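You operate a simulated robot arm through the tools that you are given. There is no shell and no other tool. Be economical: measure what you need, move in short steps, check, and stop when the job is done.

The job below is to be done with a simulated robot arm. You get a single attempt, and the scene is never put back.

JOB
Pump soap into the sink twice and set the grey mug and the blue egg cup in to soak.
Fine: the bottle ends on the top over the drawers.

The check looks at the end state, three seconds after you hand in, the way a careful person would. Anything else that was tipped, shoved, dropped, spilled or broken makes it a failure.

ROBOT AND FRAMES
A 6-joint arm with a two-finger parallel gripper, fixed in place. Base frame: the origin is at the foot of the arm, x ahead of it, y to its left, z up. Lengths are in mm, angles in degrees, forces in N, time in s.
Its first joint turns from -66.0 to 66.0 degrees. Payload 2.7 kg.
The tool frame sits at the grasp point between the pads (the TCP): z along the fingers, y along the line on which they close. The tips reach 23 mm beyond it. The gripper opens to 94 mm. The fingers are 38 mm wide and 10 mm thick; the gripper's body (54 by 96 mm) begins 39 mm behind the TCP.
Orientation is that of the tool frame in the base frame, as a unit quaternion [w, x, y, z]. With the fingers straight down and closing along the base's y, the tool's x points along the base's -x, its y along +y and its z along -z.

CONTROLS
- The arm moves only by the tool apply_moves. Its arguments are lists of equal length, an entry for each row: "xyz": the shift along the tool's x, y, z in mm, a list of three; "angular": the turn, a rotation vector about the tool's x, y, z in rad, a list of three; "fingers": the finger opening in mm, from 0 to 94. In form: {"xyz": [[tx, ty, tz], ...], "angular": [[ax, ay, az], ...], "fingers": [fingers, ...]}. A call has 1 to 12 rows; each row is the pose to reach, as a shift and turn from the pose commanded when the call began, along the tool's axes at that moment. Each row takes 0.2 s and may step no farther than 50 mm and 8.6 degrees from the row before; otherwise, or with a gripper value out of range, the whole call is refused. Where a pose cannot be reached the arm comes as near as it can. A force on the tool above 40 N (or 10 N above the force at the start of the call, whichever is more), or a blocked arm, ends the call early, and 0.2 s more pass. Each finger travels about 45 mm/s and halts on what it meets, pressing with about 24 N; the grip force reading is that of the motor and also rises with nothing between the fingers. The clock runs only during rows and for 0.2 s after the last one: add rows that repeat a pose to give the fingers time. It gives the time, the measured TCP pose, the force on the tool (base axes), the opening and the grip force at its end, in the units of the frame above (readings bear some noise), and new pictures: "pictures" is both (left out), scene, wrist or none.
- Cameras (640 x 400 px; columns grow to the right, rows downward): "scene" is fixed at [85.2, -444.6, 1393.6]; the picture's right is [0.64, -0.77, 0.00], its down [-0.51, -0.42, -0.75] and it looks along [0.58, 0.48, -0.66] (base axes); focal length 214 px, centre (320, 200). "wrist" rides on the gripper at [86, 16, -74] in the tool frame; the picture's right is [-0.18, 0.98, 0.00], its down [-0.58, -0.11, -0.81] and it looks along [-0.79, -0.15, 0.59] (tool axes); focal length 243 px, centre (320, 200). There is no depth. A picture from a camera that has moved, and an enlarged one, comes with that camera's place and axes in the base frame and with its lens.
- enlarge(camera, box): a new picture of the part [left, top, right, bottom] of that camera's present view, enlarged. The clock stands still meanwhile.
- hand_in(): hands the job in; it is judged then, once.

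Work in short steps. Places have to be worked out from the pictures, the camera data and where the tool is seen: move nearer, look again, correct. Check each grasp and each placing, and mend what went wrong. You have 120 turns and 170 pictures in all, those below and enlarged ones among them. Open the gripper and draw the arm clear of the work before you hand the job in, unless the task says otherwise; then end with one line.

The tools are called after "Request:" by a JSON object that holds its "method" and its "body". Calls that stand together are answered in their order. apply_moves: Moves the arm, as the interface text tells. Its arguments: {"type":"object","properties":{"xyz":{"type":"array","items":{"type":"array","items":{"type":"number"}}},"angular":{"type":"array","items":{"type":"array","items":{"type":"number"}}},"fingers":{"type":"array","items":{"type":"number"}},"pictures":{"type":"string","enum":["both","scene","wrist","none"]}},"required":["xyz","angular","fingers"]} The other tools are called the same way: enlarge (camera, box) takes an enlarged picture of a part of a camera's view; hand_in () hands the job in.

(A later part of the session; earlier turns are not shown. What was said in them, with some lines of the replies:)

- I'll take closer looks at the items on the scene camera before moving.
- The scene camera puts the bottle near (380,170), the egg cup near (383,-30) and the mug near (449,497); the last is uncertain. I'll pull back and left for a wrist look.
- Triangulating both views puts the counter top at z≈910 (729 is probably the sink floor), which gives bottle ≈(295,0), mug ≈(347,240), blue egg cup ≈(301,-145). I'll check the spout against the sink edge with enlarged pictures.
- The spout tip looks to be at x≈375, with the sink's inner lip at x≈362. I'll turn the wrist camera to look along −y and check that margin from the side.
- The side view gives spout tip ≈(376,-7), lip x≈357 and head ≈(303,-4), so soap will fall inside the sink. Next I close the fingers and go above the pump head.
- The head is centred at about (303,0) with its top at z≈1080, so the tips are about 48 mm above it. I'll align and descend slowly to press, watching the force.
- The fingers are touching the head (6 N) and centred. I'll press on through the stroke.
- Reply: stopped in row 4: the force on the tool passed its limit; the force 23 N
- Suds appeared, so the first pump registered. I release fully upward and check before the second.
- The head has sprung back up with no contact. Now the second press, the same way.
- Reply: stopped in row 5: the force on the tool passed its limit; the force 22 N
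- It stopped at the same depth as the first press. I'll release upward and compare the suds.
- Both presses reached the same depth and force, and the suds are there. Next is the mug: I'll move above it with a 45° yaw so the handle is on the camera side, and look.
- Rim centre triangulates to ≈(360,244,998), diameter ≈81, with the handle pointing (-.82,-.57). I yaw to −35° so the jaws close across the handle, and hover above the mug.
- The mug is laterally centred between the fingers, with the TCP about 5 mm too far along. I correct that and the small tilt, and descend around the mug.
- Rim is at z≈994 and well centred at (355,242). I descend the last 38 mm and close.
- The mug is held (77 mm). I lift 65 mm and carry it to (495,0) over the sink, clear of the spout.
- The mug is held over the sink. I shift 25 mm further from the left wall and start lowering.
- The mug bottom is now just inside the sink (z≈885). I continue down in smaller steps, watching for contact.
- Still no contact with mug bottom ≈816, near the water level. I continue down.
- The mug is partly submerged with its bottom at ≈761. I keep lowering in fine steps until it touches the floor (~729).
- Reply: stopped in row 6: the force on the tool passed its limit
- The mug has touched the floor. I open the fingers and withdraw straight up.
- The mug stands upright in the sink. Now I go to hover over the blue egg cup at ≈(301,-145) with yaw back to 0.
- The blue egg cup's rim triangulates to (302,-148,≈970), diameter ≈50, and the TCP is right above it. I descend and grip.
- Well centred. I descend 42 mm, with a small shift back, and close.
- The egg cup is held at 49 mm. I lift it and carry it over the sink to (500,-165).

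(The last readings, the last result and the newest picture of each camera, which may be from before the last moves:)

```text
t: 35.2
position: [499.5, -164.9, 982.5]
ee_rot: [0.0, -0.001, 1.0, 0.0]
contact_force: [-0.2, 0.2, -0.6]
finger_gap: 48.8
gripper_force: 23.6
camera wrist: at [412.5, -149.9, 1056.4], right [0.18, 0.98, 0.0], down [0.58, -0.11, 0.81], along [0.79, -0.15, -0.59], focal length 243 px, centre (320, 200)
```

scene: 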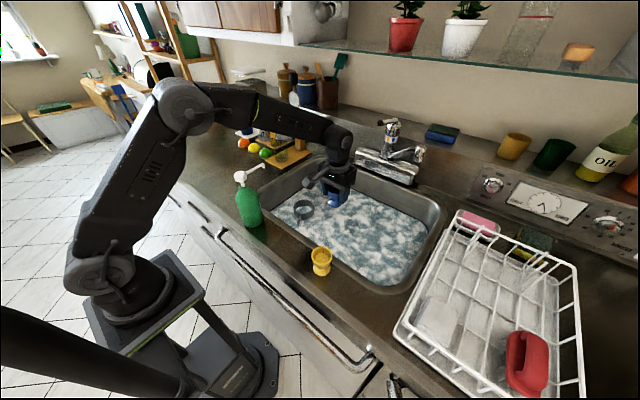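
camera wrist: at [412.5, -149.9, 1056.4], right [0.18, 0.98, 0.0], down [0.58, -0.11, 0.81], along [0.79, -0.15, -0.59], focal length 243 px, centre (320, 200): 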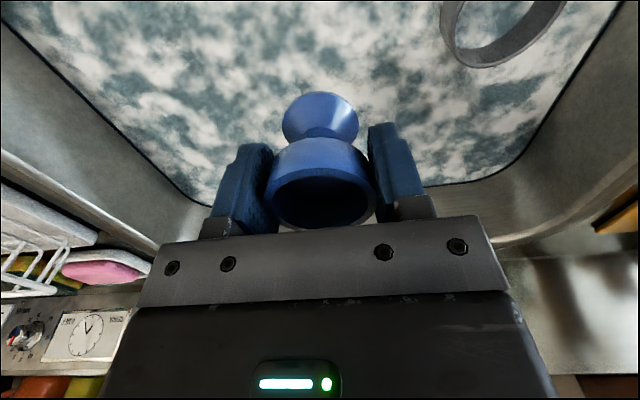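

Clear of the mug. I lower toward the floor (expect TCP ≈778 at contact).

Request:
{"method": "apply_moves", "body": {"xyz": [[0, 0, 30], [0, 0, 60], [0, 0, 90], [0, 0, 120], [0, 0, 145], [0, 0, 165], [0, 0, 180]], "angular": [[0, 0, 0], [0, 0, 0], [0, 0, 0], [0, 0, 0], [0, 0, 0], [0, 0, 0], [0, 0, 0]], "fingers": [40, 40, 40, 40, 40, 40, 40], "pictures": "both"}}

Request:
{"method": "apply_moves", "body": {"xyz": [[0, 0, 5], [0, 0, 10], [0, 0, 14], [0, 0, 18], [0, 0, 21], [0, 0, 24], [0, 0, 27], [0, 0, 30], [0, 0, 33]], "angular": [[0, 0, 0], [0, 0, 0], [0, 0, 0], [0, 0, 0], [0, 0, 0], [0, 0, 0], [0, 0, 0], [0, 0, 0], [0, 0, 0]], "fingers": [40, 40, 40, 40, 40, 40, 40, 40, 40], "pictures": "both"}}

```text
t: 36.8
position: [498.9, -164.5, 806.1]
ee_rot: [0.0, -0.001, 1.0, 0.0]
contact_force: [-0.2, -0.1, -0.6]
finger_gap: 48.8
gripper_force: 23.8
camera wrist: at [412.4, -149.2, 878.5], right [0.18, 0.98, 0.0], down [0.58, -0.11, 0.81], along [0.79, -0.15, -0.59], focal length 243 px, centre (320, 200)
```

scene: 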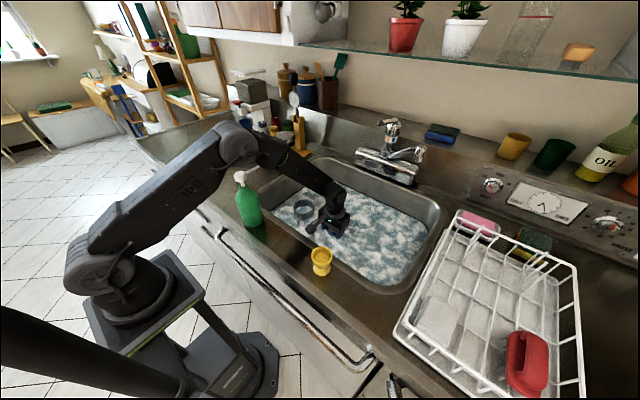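
wrist: 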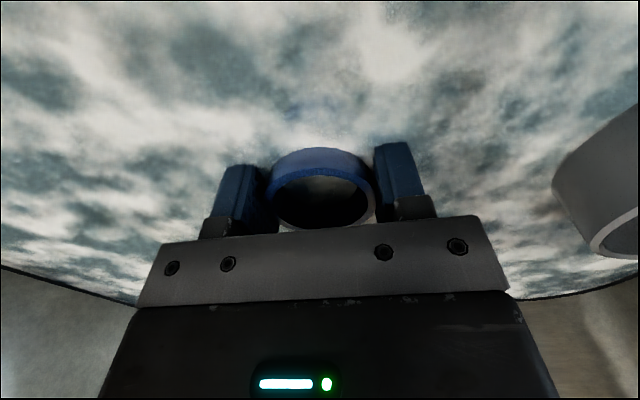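

```text
t: 38.8
position: [499.4, -163.4, 771.5]
ee_rot: [0.0, -0.001, 1.0, -0.001]
contact_force: [1.3, -1.1, 17.0]
finger_gap: 48.2
gripper_force: 24.0
camera wrist: at [412.8, -148.6, 846.6], right [0.18, 0.98, 0.0], down [0.58, -0.11, 0.81], along [0.79, -0.15, -0.59], focal length 243 px, centre (320, 200)
```

scene: 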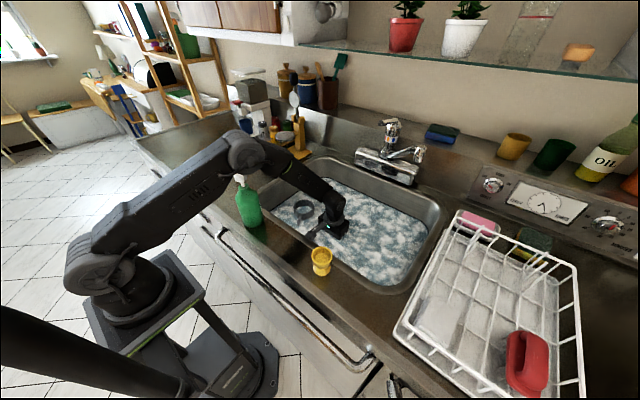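
wrist: 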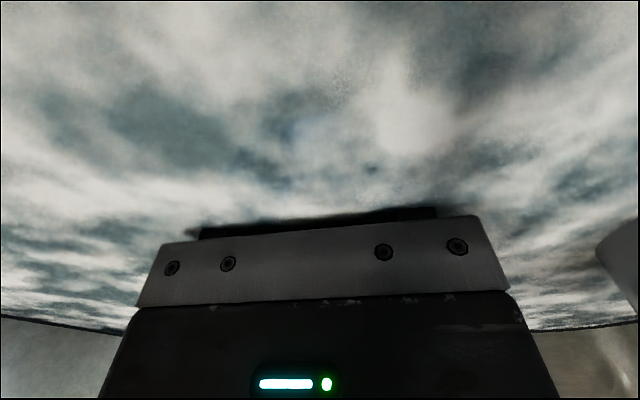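

The cup is on the floor (17 N up). I ease pressure slightly, open, and withdraw straight up.

Request:
{"method": "apply_moves", "body": {"xyz": [[0, 0, -2], [0, 0, -2], [0, 0, -2], [0, 0, -2], [0, 0, -2], [0, 0, -25], [0, 0, -60], [0, 0, -105], [0, 0, -150], [0, 0, -195], [0, 0, -240], [0, 0, -280]], "angular": [[0, 0, 0], [0, 0, 0], [0, 0, 0], [0, 0, 0], [0, 0, 0], [0, 0, 0], [0, 0, 0], [0, 0, 0], [0, 0, 0], [0, 0, 0], [0, 0, 0], [0, 0, 0]], "fingers": [48, 55, 65, 78, 80, 80, 80, 80, 80, 80, 80, 80], "pictures": "both"}}

Request:
{"method": "enlarge", "body": {"camera": "scene", "box": [190, 130, 470, 305]}}

```text
t: 41.4
position: [499.8, -164.0, 1051.2]
ee_rot: [0.0, -0.001, 1.0, 0.001]
contact_force: [0.4, 0.1, -0.1]
finger_gap: 80.2
gripper_force: 0.1
camera wrist: at [412.7, -147.8, 1125.4], right [0.18, 0.98, 0.0], down [0.58, -0.11, 0.81], along [0.79, -0.15, -0.59], focal length 243 px, centre (320, 200)
```

scene: 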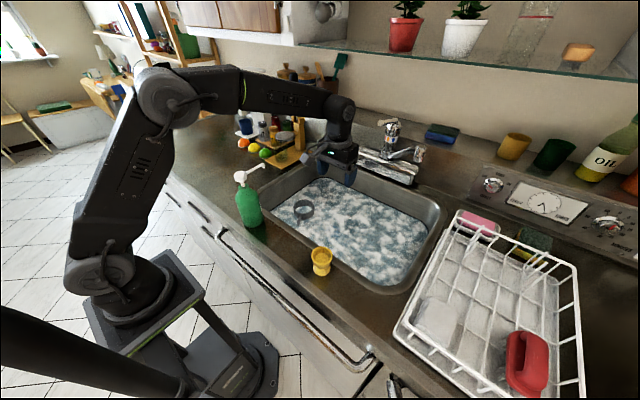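
wrist: 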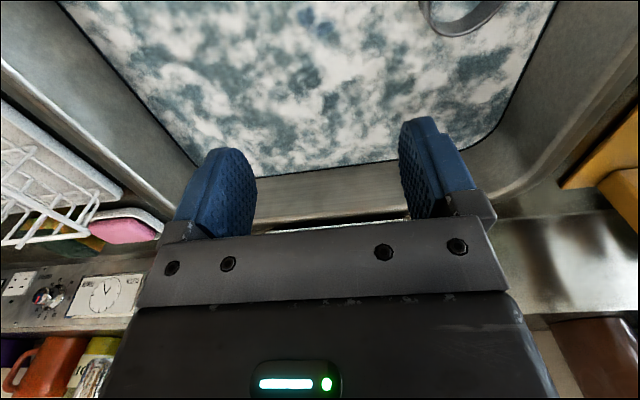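

```text
2.29 times, centred on (330, 218) of scene
camera zoom: at [85.2, -444.6, 1393.6], right [0.64, -0.77, 0.0], down [-0.51, -0.42, -0.75], along [0.58, 0.48, -0.66], focal length 490 px, centre (297, 160)
```

zoom: 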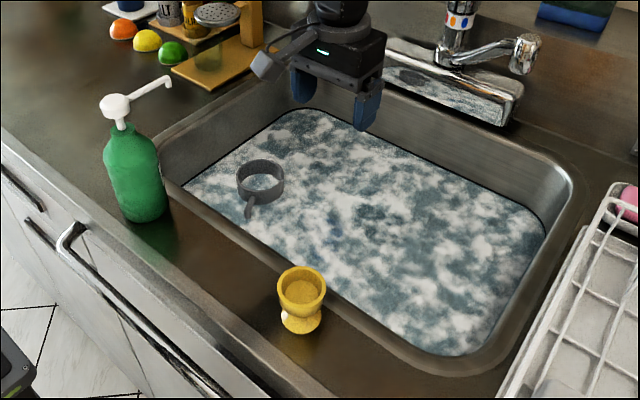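

Mug and egg cup are both in the sink. Next is the bottle: I retreat high and back toward the arm, keeping over and clear of it, to prepare a 45° side grasp from the front.

Request:
{"method": "apply_moves", "body": {"xyz": [[0, 0, -45], [0, 0, -90], [35, 10, -125], [80, 25, -129], [125, 45, -129], [170, 62, -129], [215, 80, -129], [260, 97, -129], [280, 104, -129], [280, 104, -129]], "angular": [[0, 0, 0], [0, 0, 0], [0, 0, 0], [0, 0, 0], [0, 0, 0], [0, -0.1, 0], [0, -0.2, 0], [0, -0.3, 0], [0, -0.4, 0], [0, -0.4, 0]], "fingers": [94, 94, 94, 94, 94, 94, 94, 94, 94, 94], "pictures": "both"}}

```text
refused: row 3 steps farther than a row can; nothing moved
```

Row 3 was slightly too long a step, so I split it.

Request:
{"method": "apply_moves", "body": {"xyz": [[0, 0, -45], [0, 0, -90], [20, 8, -120], [60, 20, -129], [104, 36, -129], [148, 54, -129], [192, 71, -129], [236, 88, -129], [280, 104, -129], [280, 104, -129]], "angular": [[0, 0, 0], [0, 0, 0], [0, 0, 0], [0, 0, 0], [0, 0, 0], [0, -0.1, 0], [0, -0.2, 0], [0, -0.3, 0], [0, -0.4, 0], [0, -0.4, 0]], "fingers": [94, 94, 94, 94, 94, 94, 94, 94, 94, 94], "pictures": "both"}}

```text
t: 43.6
position: [216.6, -62.3, 1177.9]
ee_rot: [0.199, -0.001, 0.98, 0.001]
contact_force: [-1.1, -0.5, 0.5]
finger_gap: 94.2
gripper_force: 0.0
camera wrist: at [108.0, -46.7, 1213.3], right [0.17, 0.98, 0.07], down [0.22, -0.11, 0.97], along [0.96, -0.15, -0.24], focal length 243 px, centre (320, 200)
```

scene: 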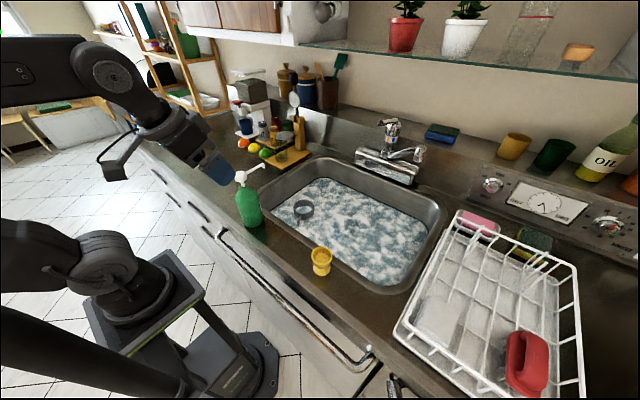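
wrist: 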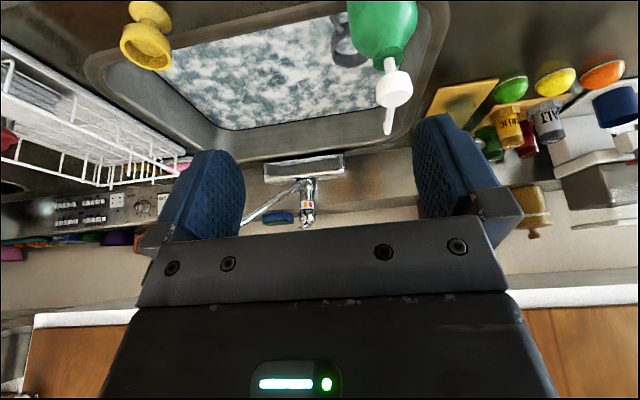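

The tilt works. I go on to 45° tilt at pre-grasp (200,0,1083), in front of the bottle.

Request:
{"method": "apply_moves", "body": {"xyz": [[13, 16, 20], [26, 31, 40], [39, 47, 60], [52, 62, 81], [52, 62, 81]], "angular": [[0, -0.1, 0], [0, -0.2, 0], [0, -0.3, 0], [0, -0.385, 0], [0, -0.385, 0]], "fingers": [94, 94, 94, 94, 94], "pictures": "both"}}

```text
t: 44.8
position: [233.5, -45.5, 1138.0]
ee_rot: [0.383, -0.001, 0.924, 0.002]
contact_force: [-1.0, 0.1, -0.2]
finger_gap: 93.8
gripper_force: 0.0
out of reach, approached as far as the arm can: row 3, 4, 5
camera wrist: at [119.4, -30.9, 1130.2], right [0.13, 0.98, 0.13], down [-0.16, -0.11, 0.98], along [0.98, -0.15, 0.14], focal length 243 px, centre (320, 200)
```

scene: 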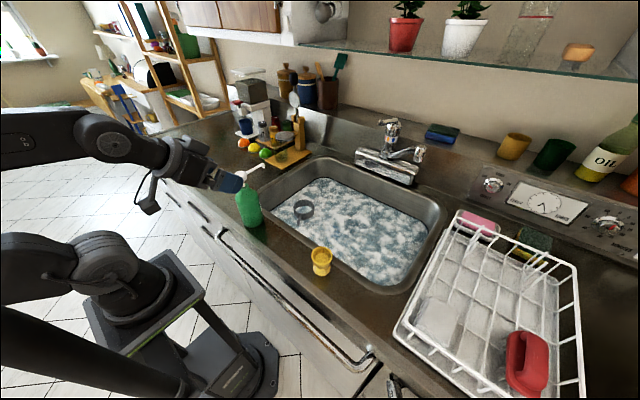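
wrist: 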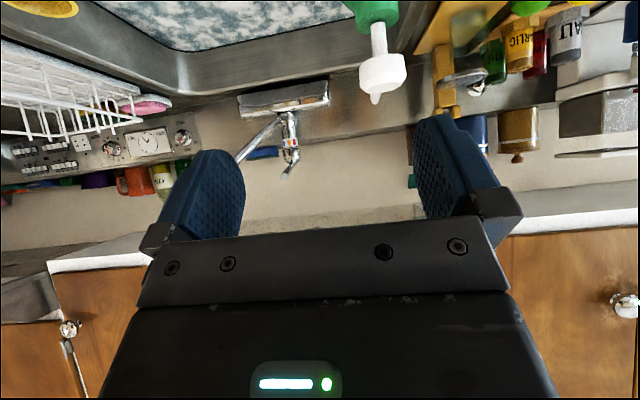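

45° facing +x is at the arm's inner limit here, so I'll grasp the bottle from the +y side instead (tool pointing −y and down). First I raise and straighten the tool.

Request:
{"method": "apply_moves", "body": {"xyz": [[-34, 10, -14], [-68, 20, -27], [-90, 35, -36], [-118, 48, -47], [-118, 60, -47], [-118, 60, -47], [-118, 60, -47]], "angular": [[0, 0, 0], [0, 0.14, 0], [0, 0.28, 0], [0, 0.42, 0], [0, 0.56, 0], [0, 0.7, 0], [0, 0.785, 0]], "fingers": [94, 94, 94, 94, 94, 94, 94], "pictures": "none"}}

```text
t: 46.4
position: [286.5, 15.6, 1258.6]
ee_rot: [-0.001, -0.002, 1.0, 0.0]
contact_force: [-0.4, -1.0, -0.6]
finger_gap: 93.8
gripper_force: 0.1
```

Vertical at (286,16,1258). I yaw 90° and move to (303,180,1180), clear of the bottle on its +y side.

Request:
{"method": "apply_moves", "body": {"xyz": [[0, 20, 0], [0, 40, 0], [-4, 60, 0], [-6, 80, 5], [-8, 100, 12], [-10, 120, 20], [-12, 135, 30], [-14, 150, 45], [-17, 164, 60], [-17, 164, 70], [-17, 164, 78], [-17, 164, 78]], "angular": [[0, 0, 0.143], [0, 0, 0.286], [0, 0, 0.429], [0, 0, 0.572], [0, 0, 0.715], [0, 0, 0.858], [0, 0, 1.0], [0, 0, 1.143], [0, 0, 1.286], [0, 0, 1.429], [0, 0, 1.571], [0, 0, 1.571]], "fingers": [94, 94, 94, 94, 94, 94, 94, 94, 94, 94, 94, 94], "pictures": "none"}}

```text
t: 49.0
position: [304.0, 179.5, 1180.5]
ee_rot: [0.0, 0.707, 0.707, 0.0]
contact_force: [-0.5, -0.4, 0.1]
finger_gap: 93.8
gripper_force: 0.0
```

Now I tilt 45° toward −y and move to the pre-grasp at (303,120,1100).

Request:
{"method": "apply_moves", "body": {"xyz": [[-10, -1, 13], [-20, -1, 26], [-30, -1, 40], [-40, -1, 54], [-50, -1, 68], [-60, -1, 80], [-60, -1, 80]], "angular": [[0, -0.14, 0], [0, -0.28, 0], [0, -0.42, 0], [0, -0.56, 0], [0, -0.68, 0], [0, -0.785, 0], [0, -0.785, 0]], "fingers": [94, 94, 94, 94, 94, 94, 94], "pictures": "both"}}

```text
t: 50.6
position: [303.7, 121.5, 1099.0]
ee_rot: [0.271, 0.652, 0.654, -0.27]
contact_force: [-1.1, -0.1, 0.4]
finger_gap: 94.0
gripper_force: 0.1
camera wrist: at [318.9, 234.2, 1091.0], right [0.98, -0.13, 0.13], down [-0.11, 0.16, 0.98], along [-0.15, -0.98, 0.14], focal length 243 px, centre (320, 200)
```

scene: 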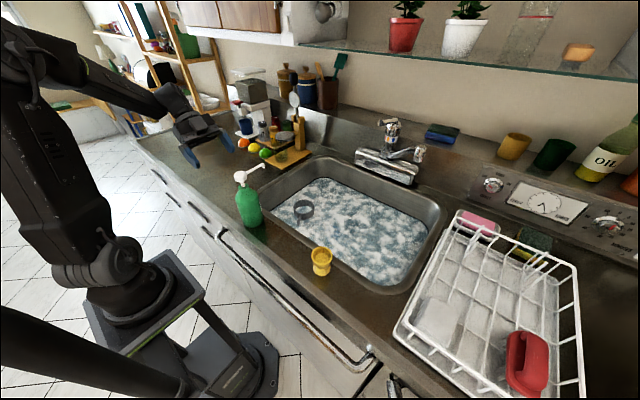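
wrist: 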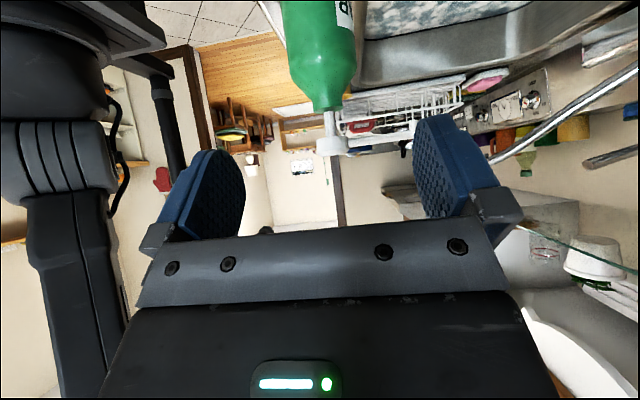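

The bottle axis is at x≈302, body ≈66 mm wide below z≈1018, and it sits between the fingers. I advance along the tool axis to about (302,2,983), in two stages.

Request:
{"method": "apply_moves", "body": {"xyz": [[-1, -2, 35], [-2, -2, 70], [-2, -2, 105], [-2, -2, 105]], "angular": [[0, 0, 0], [0, 0, 0], [0, 0, 0], [0, 0, 0]], "fingers": [94, 94, 94, 94], "pictures": "both"}}

```text
t: 51.6
position: [299.5, 44.9, 1025.3]
ee_rot: [0.269, 0.653, 0.654, -0.271]
contact_force: [-0.4, -0.8, 0.1]
finger_gap: 93.8
gripper_force: 0.2
camera wrist: at [314.8, 158.3, 1016.6], right [0.98, -0.13, 0.13], down [-0.11, 0.16, 0.98], along [-0.15, -0.98, 0.14], focal length 243 px, centre (320, 200)
```

scene: 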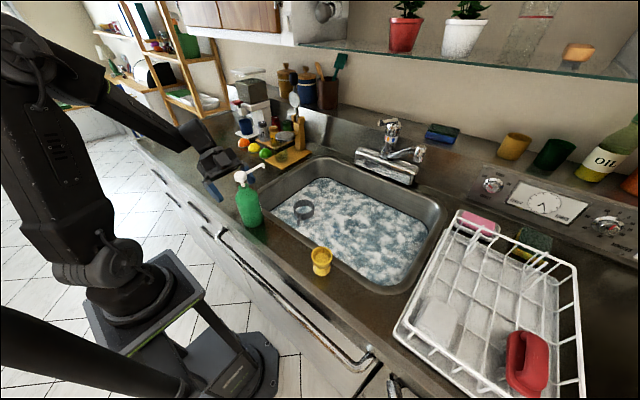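
wrist: 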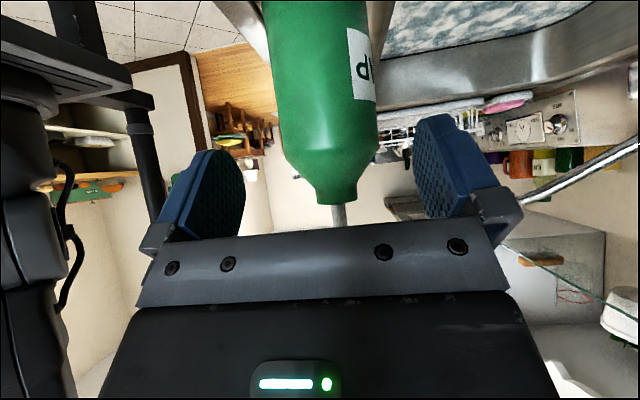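

The palm would touch the shoulder if I went fully in, so I stop 46 mm further at TCP ≈(301,14,991) and close there.

Request:
{"method": "apply_moves", "body": {"xyz": [[1, 1, 20], [2, 1, 36], [2, 1, 46], [2, 1, 46], [2, 1, 46], [2, 1, 46]], "angular": [[0, 0, 0], [0, 0, 0], [0, 0, 0], [0, 0, 0], [0, 0, 0], [0, 0, 0]], "fingers": [94, 94, 94, 80, 70, 65], "pictures": "both"}}

```text
t: 53.0
position: [301.7, 14.8, 993.5]
ee_rot: [0.27, 0.653, 0.654, -0.27]
contact_force: [-0.8, 0.6, 0.5]
finger_gap: 65.1
gripper_force: 0.2
camera wrist: at [316.6, 127.4, 984.5], right [0.98, -0.13, 0.13], down [-0.11, 0.16, 0.98], along [-0.15, -0.98, 0.14], focal length 243 px, centre (320, 200)
```

scene: 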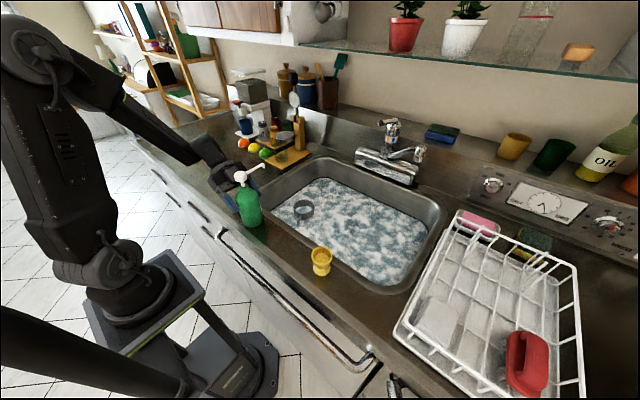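
wrist: 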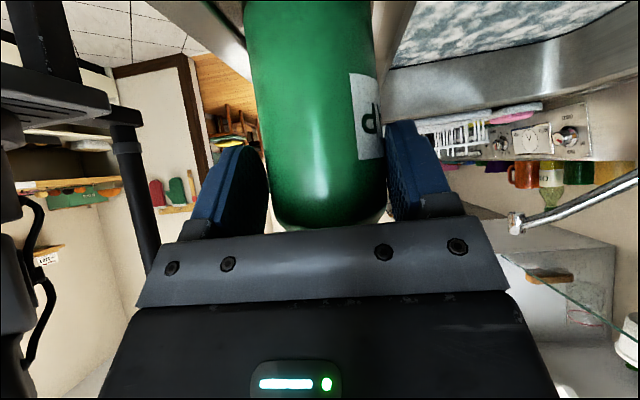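

Clearance is good and the fingers are just about touching. I close further to grip.

Request:
{"method": "apply_moves", "body": {"xyz": [[0, 0, 0], [0, 0, 0], [0, 0, 0], [0, 0, 0]], "angular": [[0, 0, 0], [0, 0, 0], [0, 0, 0], [0, 0, 0]], "fingers": [60, 55, 50, 50], "pictures": "wrist"}}

```text
t: 54.0
position: [300.9, 13.8, 992.8]
ee_rot: [0.27, 0.653, 0.654, -0.27]
contact_force: [1.1, 0.2, 0.6]
finger_gap: 60.9
gripper_force: 24.4
camera wrist: at [316.6, 127.5, 984.6], right [0.98, -0.13, 0.13], down [-0.11, 0.16, 0.98], along [-0.15, -0.98, 0.14], focal length 243 px, centre (320, 200)
```

wrist: 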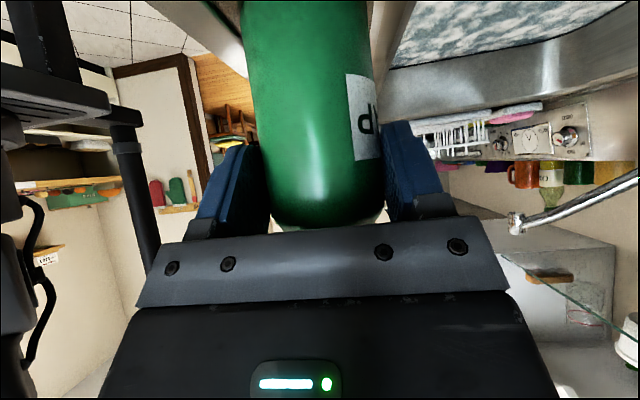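

Gripped at 61 mm. I lift 25 mm first and check the hold.

Request:
{"method": "apply_moves", "body": {"xyz": [[-7, 0, -7], [-18, 0, -18], [-18, 0, -18]], "angular": [[0, 0, 0], [0, 0, 0], [0, 0, 0]], "fingers": [50, 50, 50], "pictures": "both"}}

```text
t: 54.8
position: [300.6, 13.5, 1018.2]
ee_rot: [0.269, 0.653, 0.654, -0.27]
contact_force: [-0.3, -0.7, -1.6]
finger_gap: 60.7
gripper_force: 23.3
camera wrist: at [316.6, 126.9, 1010.0], right [0.98, -0.13, 0.13], down [-0.11, 0.16, 0.98], along [-0.15, -0.98, 0.14], focal length 243 px, centre (320, 200)
```

scene: 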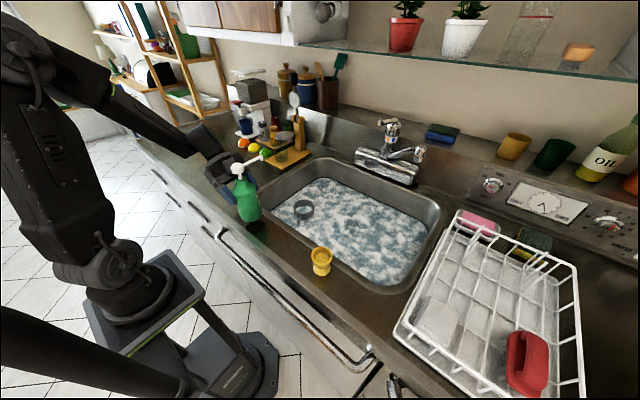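
wrist: 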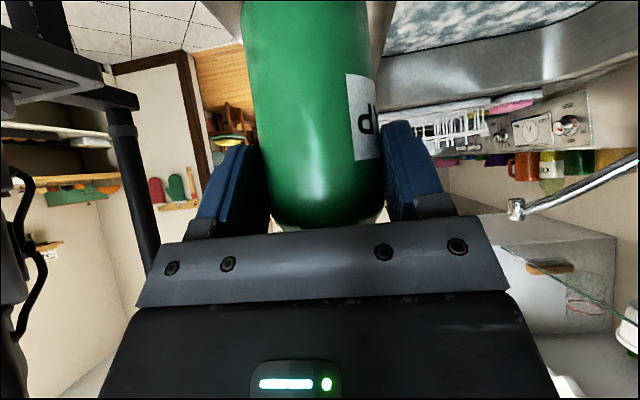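

The bottle lifted cleanly. I carry it +215 mm in y and +30 in x, to over the drawers.

Request:
{"method": "apply_moves", "body": {"xyz": [[28, 6, -28], [56, 12, -56], [84, 18, -84], [112, 24, -112], [140, 30, -140], [152, 30, -152], [152, 30, -152]], "angular": [[0, 0, 0], [0, 0, 0], [0, 0, 0], [0, 0, 0], [0, 0, 0], [0, 0, 0], [0, 0, 0]], "fingers": [50, 50, 50, 50, 50, 50, 50], "pictures": "both"}}

```text
t: 56.4
position: [331.3, 232.1, 1019.9]
ee_rot: [0.27, 0.653, 0.654, -0.27]
contact_force: [-0.8, -0.5, -2.4]
finger_gap: 60.7
gripper_force: 23.5
camera wrist: at [347.2, 345.8, 1011.0], right [0.98, -0.13, 0.13], down [-0.11, 0.16, 0.98], along [-0.15, -0.98, 0.14], focal length 243 px, centre (320, 200)
```

scene: 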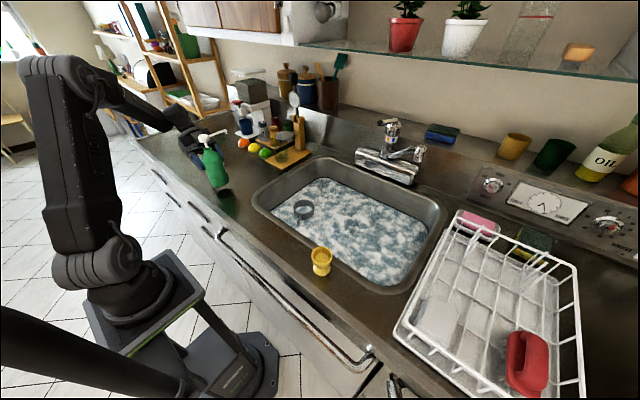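
wrist: 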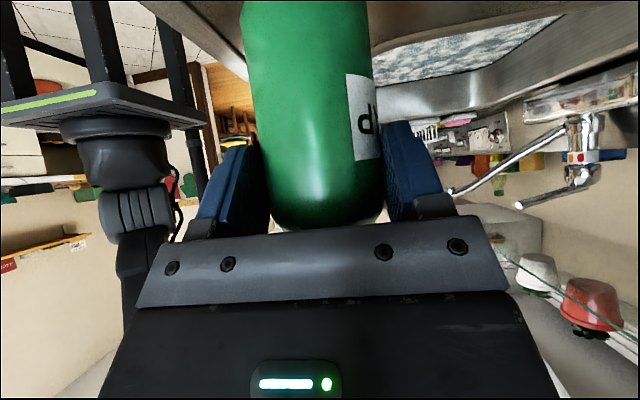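

The bottle hangs upright over (331,218). I lower it gently back to its grasp height until it touches.

Request:
{"method": "apply_moves", "body": {"xyz": [[6, 0, 6], [12, 0, 12], [15, 0, 15], [17, 0, 17], [18.5, 0, 18.5], [19.5, 0, 19.5], [19.5, 0, 19.5]], "angular": [[0, 0, 0], [0, 0, 0], [0, 0, 0], [0, 0, 0], [0, 0, 0], [0, 0, 0], [0, 0, 0]], "fingers": [50, 50, 50, 50, 50, 50, 50], "pictures": "scene"}}

Request:
{"method": "enlarge", "body": {"camera": "scene", "box": [150, 110, 290, 220]}}

```text
t: 58.0
position: [331.5, 230.4, 993.6]
ee_rot: [0.272, 0.652, 0.654, -0.269]
contact_force: [-1.3, 4.5, 12.6]
finger_gap: 60.6
gripper_force: 23.7
```

scene: 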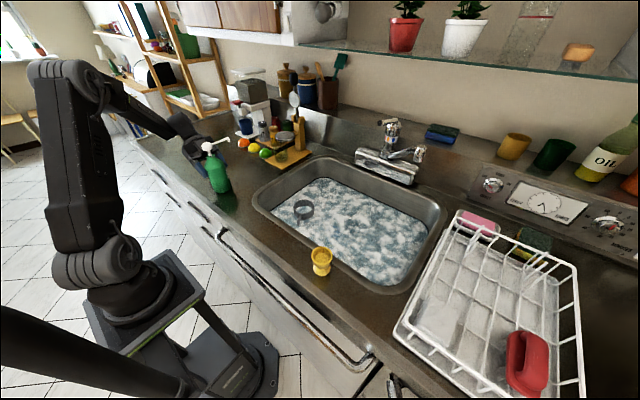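

```text
3.64 times, centred on (220, 165) of scene
camera zoom: at [85.0, -444.6, 1393.6], right [0.64, -0.77, 0.0], down [-0.51, -0.42, -0.75], along [0.58, 0.48, -0.66], focal length 780 px, centre (684, 327)
```

zoom: 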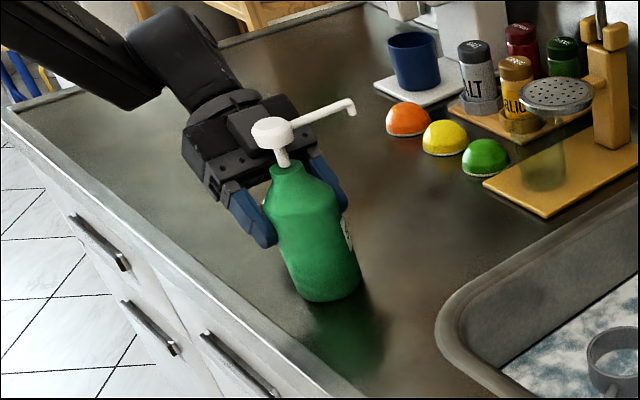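

The bottle is standing on the counter (12 N). I open slowly and withdraw backward along the tool axis.

Request:
{"method": "apply_moves", "body": {"xyz": [[-1, 0, -1], [-1, 0, -1], [-1, 0, -1], [-1, 0, -1], [-1, 0, -1], [-1, 0, -20], [-1, 0, -50], [-1, 0, -90], [-1, 0, -130], [-1, 0, -160]], "angular": [[0, 0, 0], [0, 0, 0], [0, 0, 0], [0, 0, 0], [0, 0, 0], [0, 0, 0], [0, 0, 0], [0, 0, 0], [0, 0, 0], [0, 0, 0]], "fingers": [60, 68, 78, 90, 94, 94, 94, 94, 94, 94], "pictures": "both"}}

Request:
{"method": "enlarge", "body": {"camera": "scene", "box": [150, 110, 380, 270]}}

```text
t: 60.2
position: [330.4, 342.9, 1105.7]
ee_rot: [0.27, 0.653, 0.654, -0.271]
contact_force: [-0.6, 0.3, 0.2]
finger_gap: 93.9
gripper_force: 0.1
camera wrist: at [346.7, 456.5, 1096.3], right [0.98, -0.13, 0.13], down [-0.11, 0.16, 0.98], along [-0.15, -0.98, 0.14], focal length 243 px, centre (320, 200)
```

scene: 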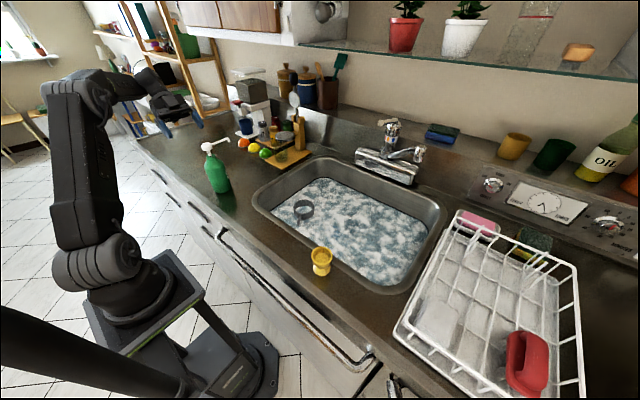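
wrist: 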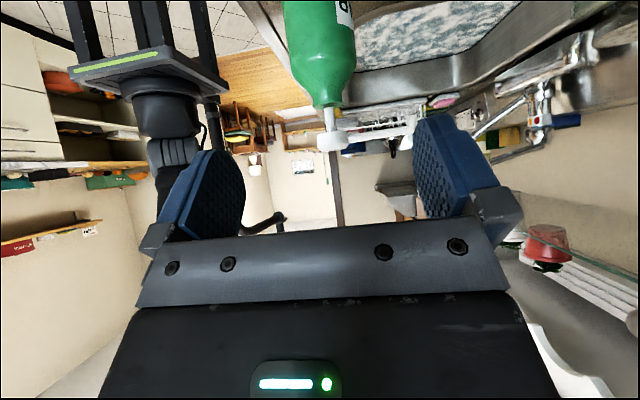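

```text
2.50 times, centred on (265, 190) of scene
camera zoom: at [85.2, -444.6, 1393.6], right [0.64, -0.77, 0.0], down [-0.51, -0.42, -0.75], along [0.58, 0.48, -0.66], focal length 536 px, centre (458, 225)
```

zoom: 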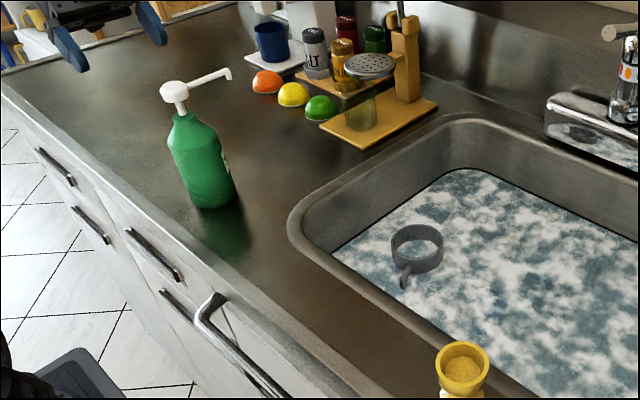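

The bottle stands upright on the counter over the drawers, and the mug and egg cup are in the sink. I raise the arm clear.

Request:
{"method": "apply_moves", "body": {"xyz": [[-30, 0, -30], [-60, 0, -60], [-90, 0, -90], [-90, 0, -90]], "angular": [[0, 0, 0], [0, 0, 0], [0, 0, 0], [0, 0, 0]], "fingers": [94, 94, 94, 94], "pictures": "scene"}}

```text
t: 61.2
position: [318.7, 289.3, 1164.1]
ee_rot: [0.271, 0.653, 0.655, -0.269]
contact_force: [0.5, -0.2, -0.2]
finger_gap: 94.0
gripper_force: 0.0
out of reach, approached as far as the arm can: row 1, 2, 3, 4
```

scene: 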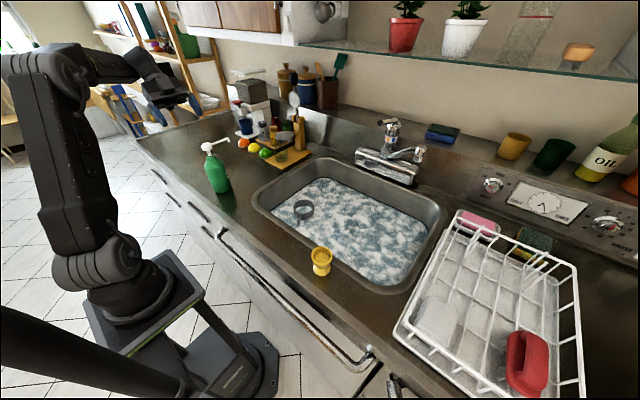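

The arm is clear, the gripper is open and nothing else was disturbed, so I hand in.

Request:
{"method": "hand_in", "body": {}}

```text
The job is handed in.
```

I pressed the soap pump twice into the sink, set the grey mug and blue egg cup in to soak, and left the bottle standing over the drawers; I saw suds after the first press, but the second looked no different, and the egg cup is under the suds so I couldn't see it after letting go.
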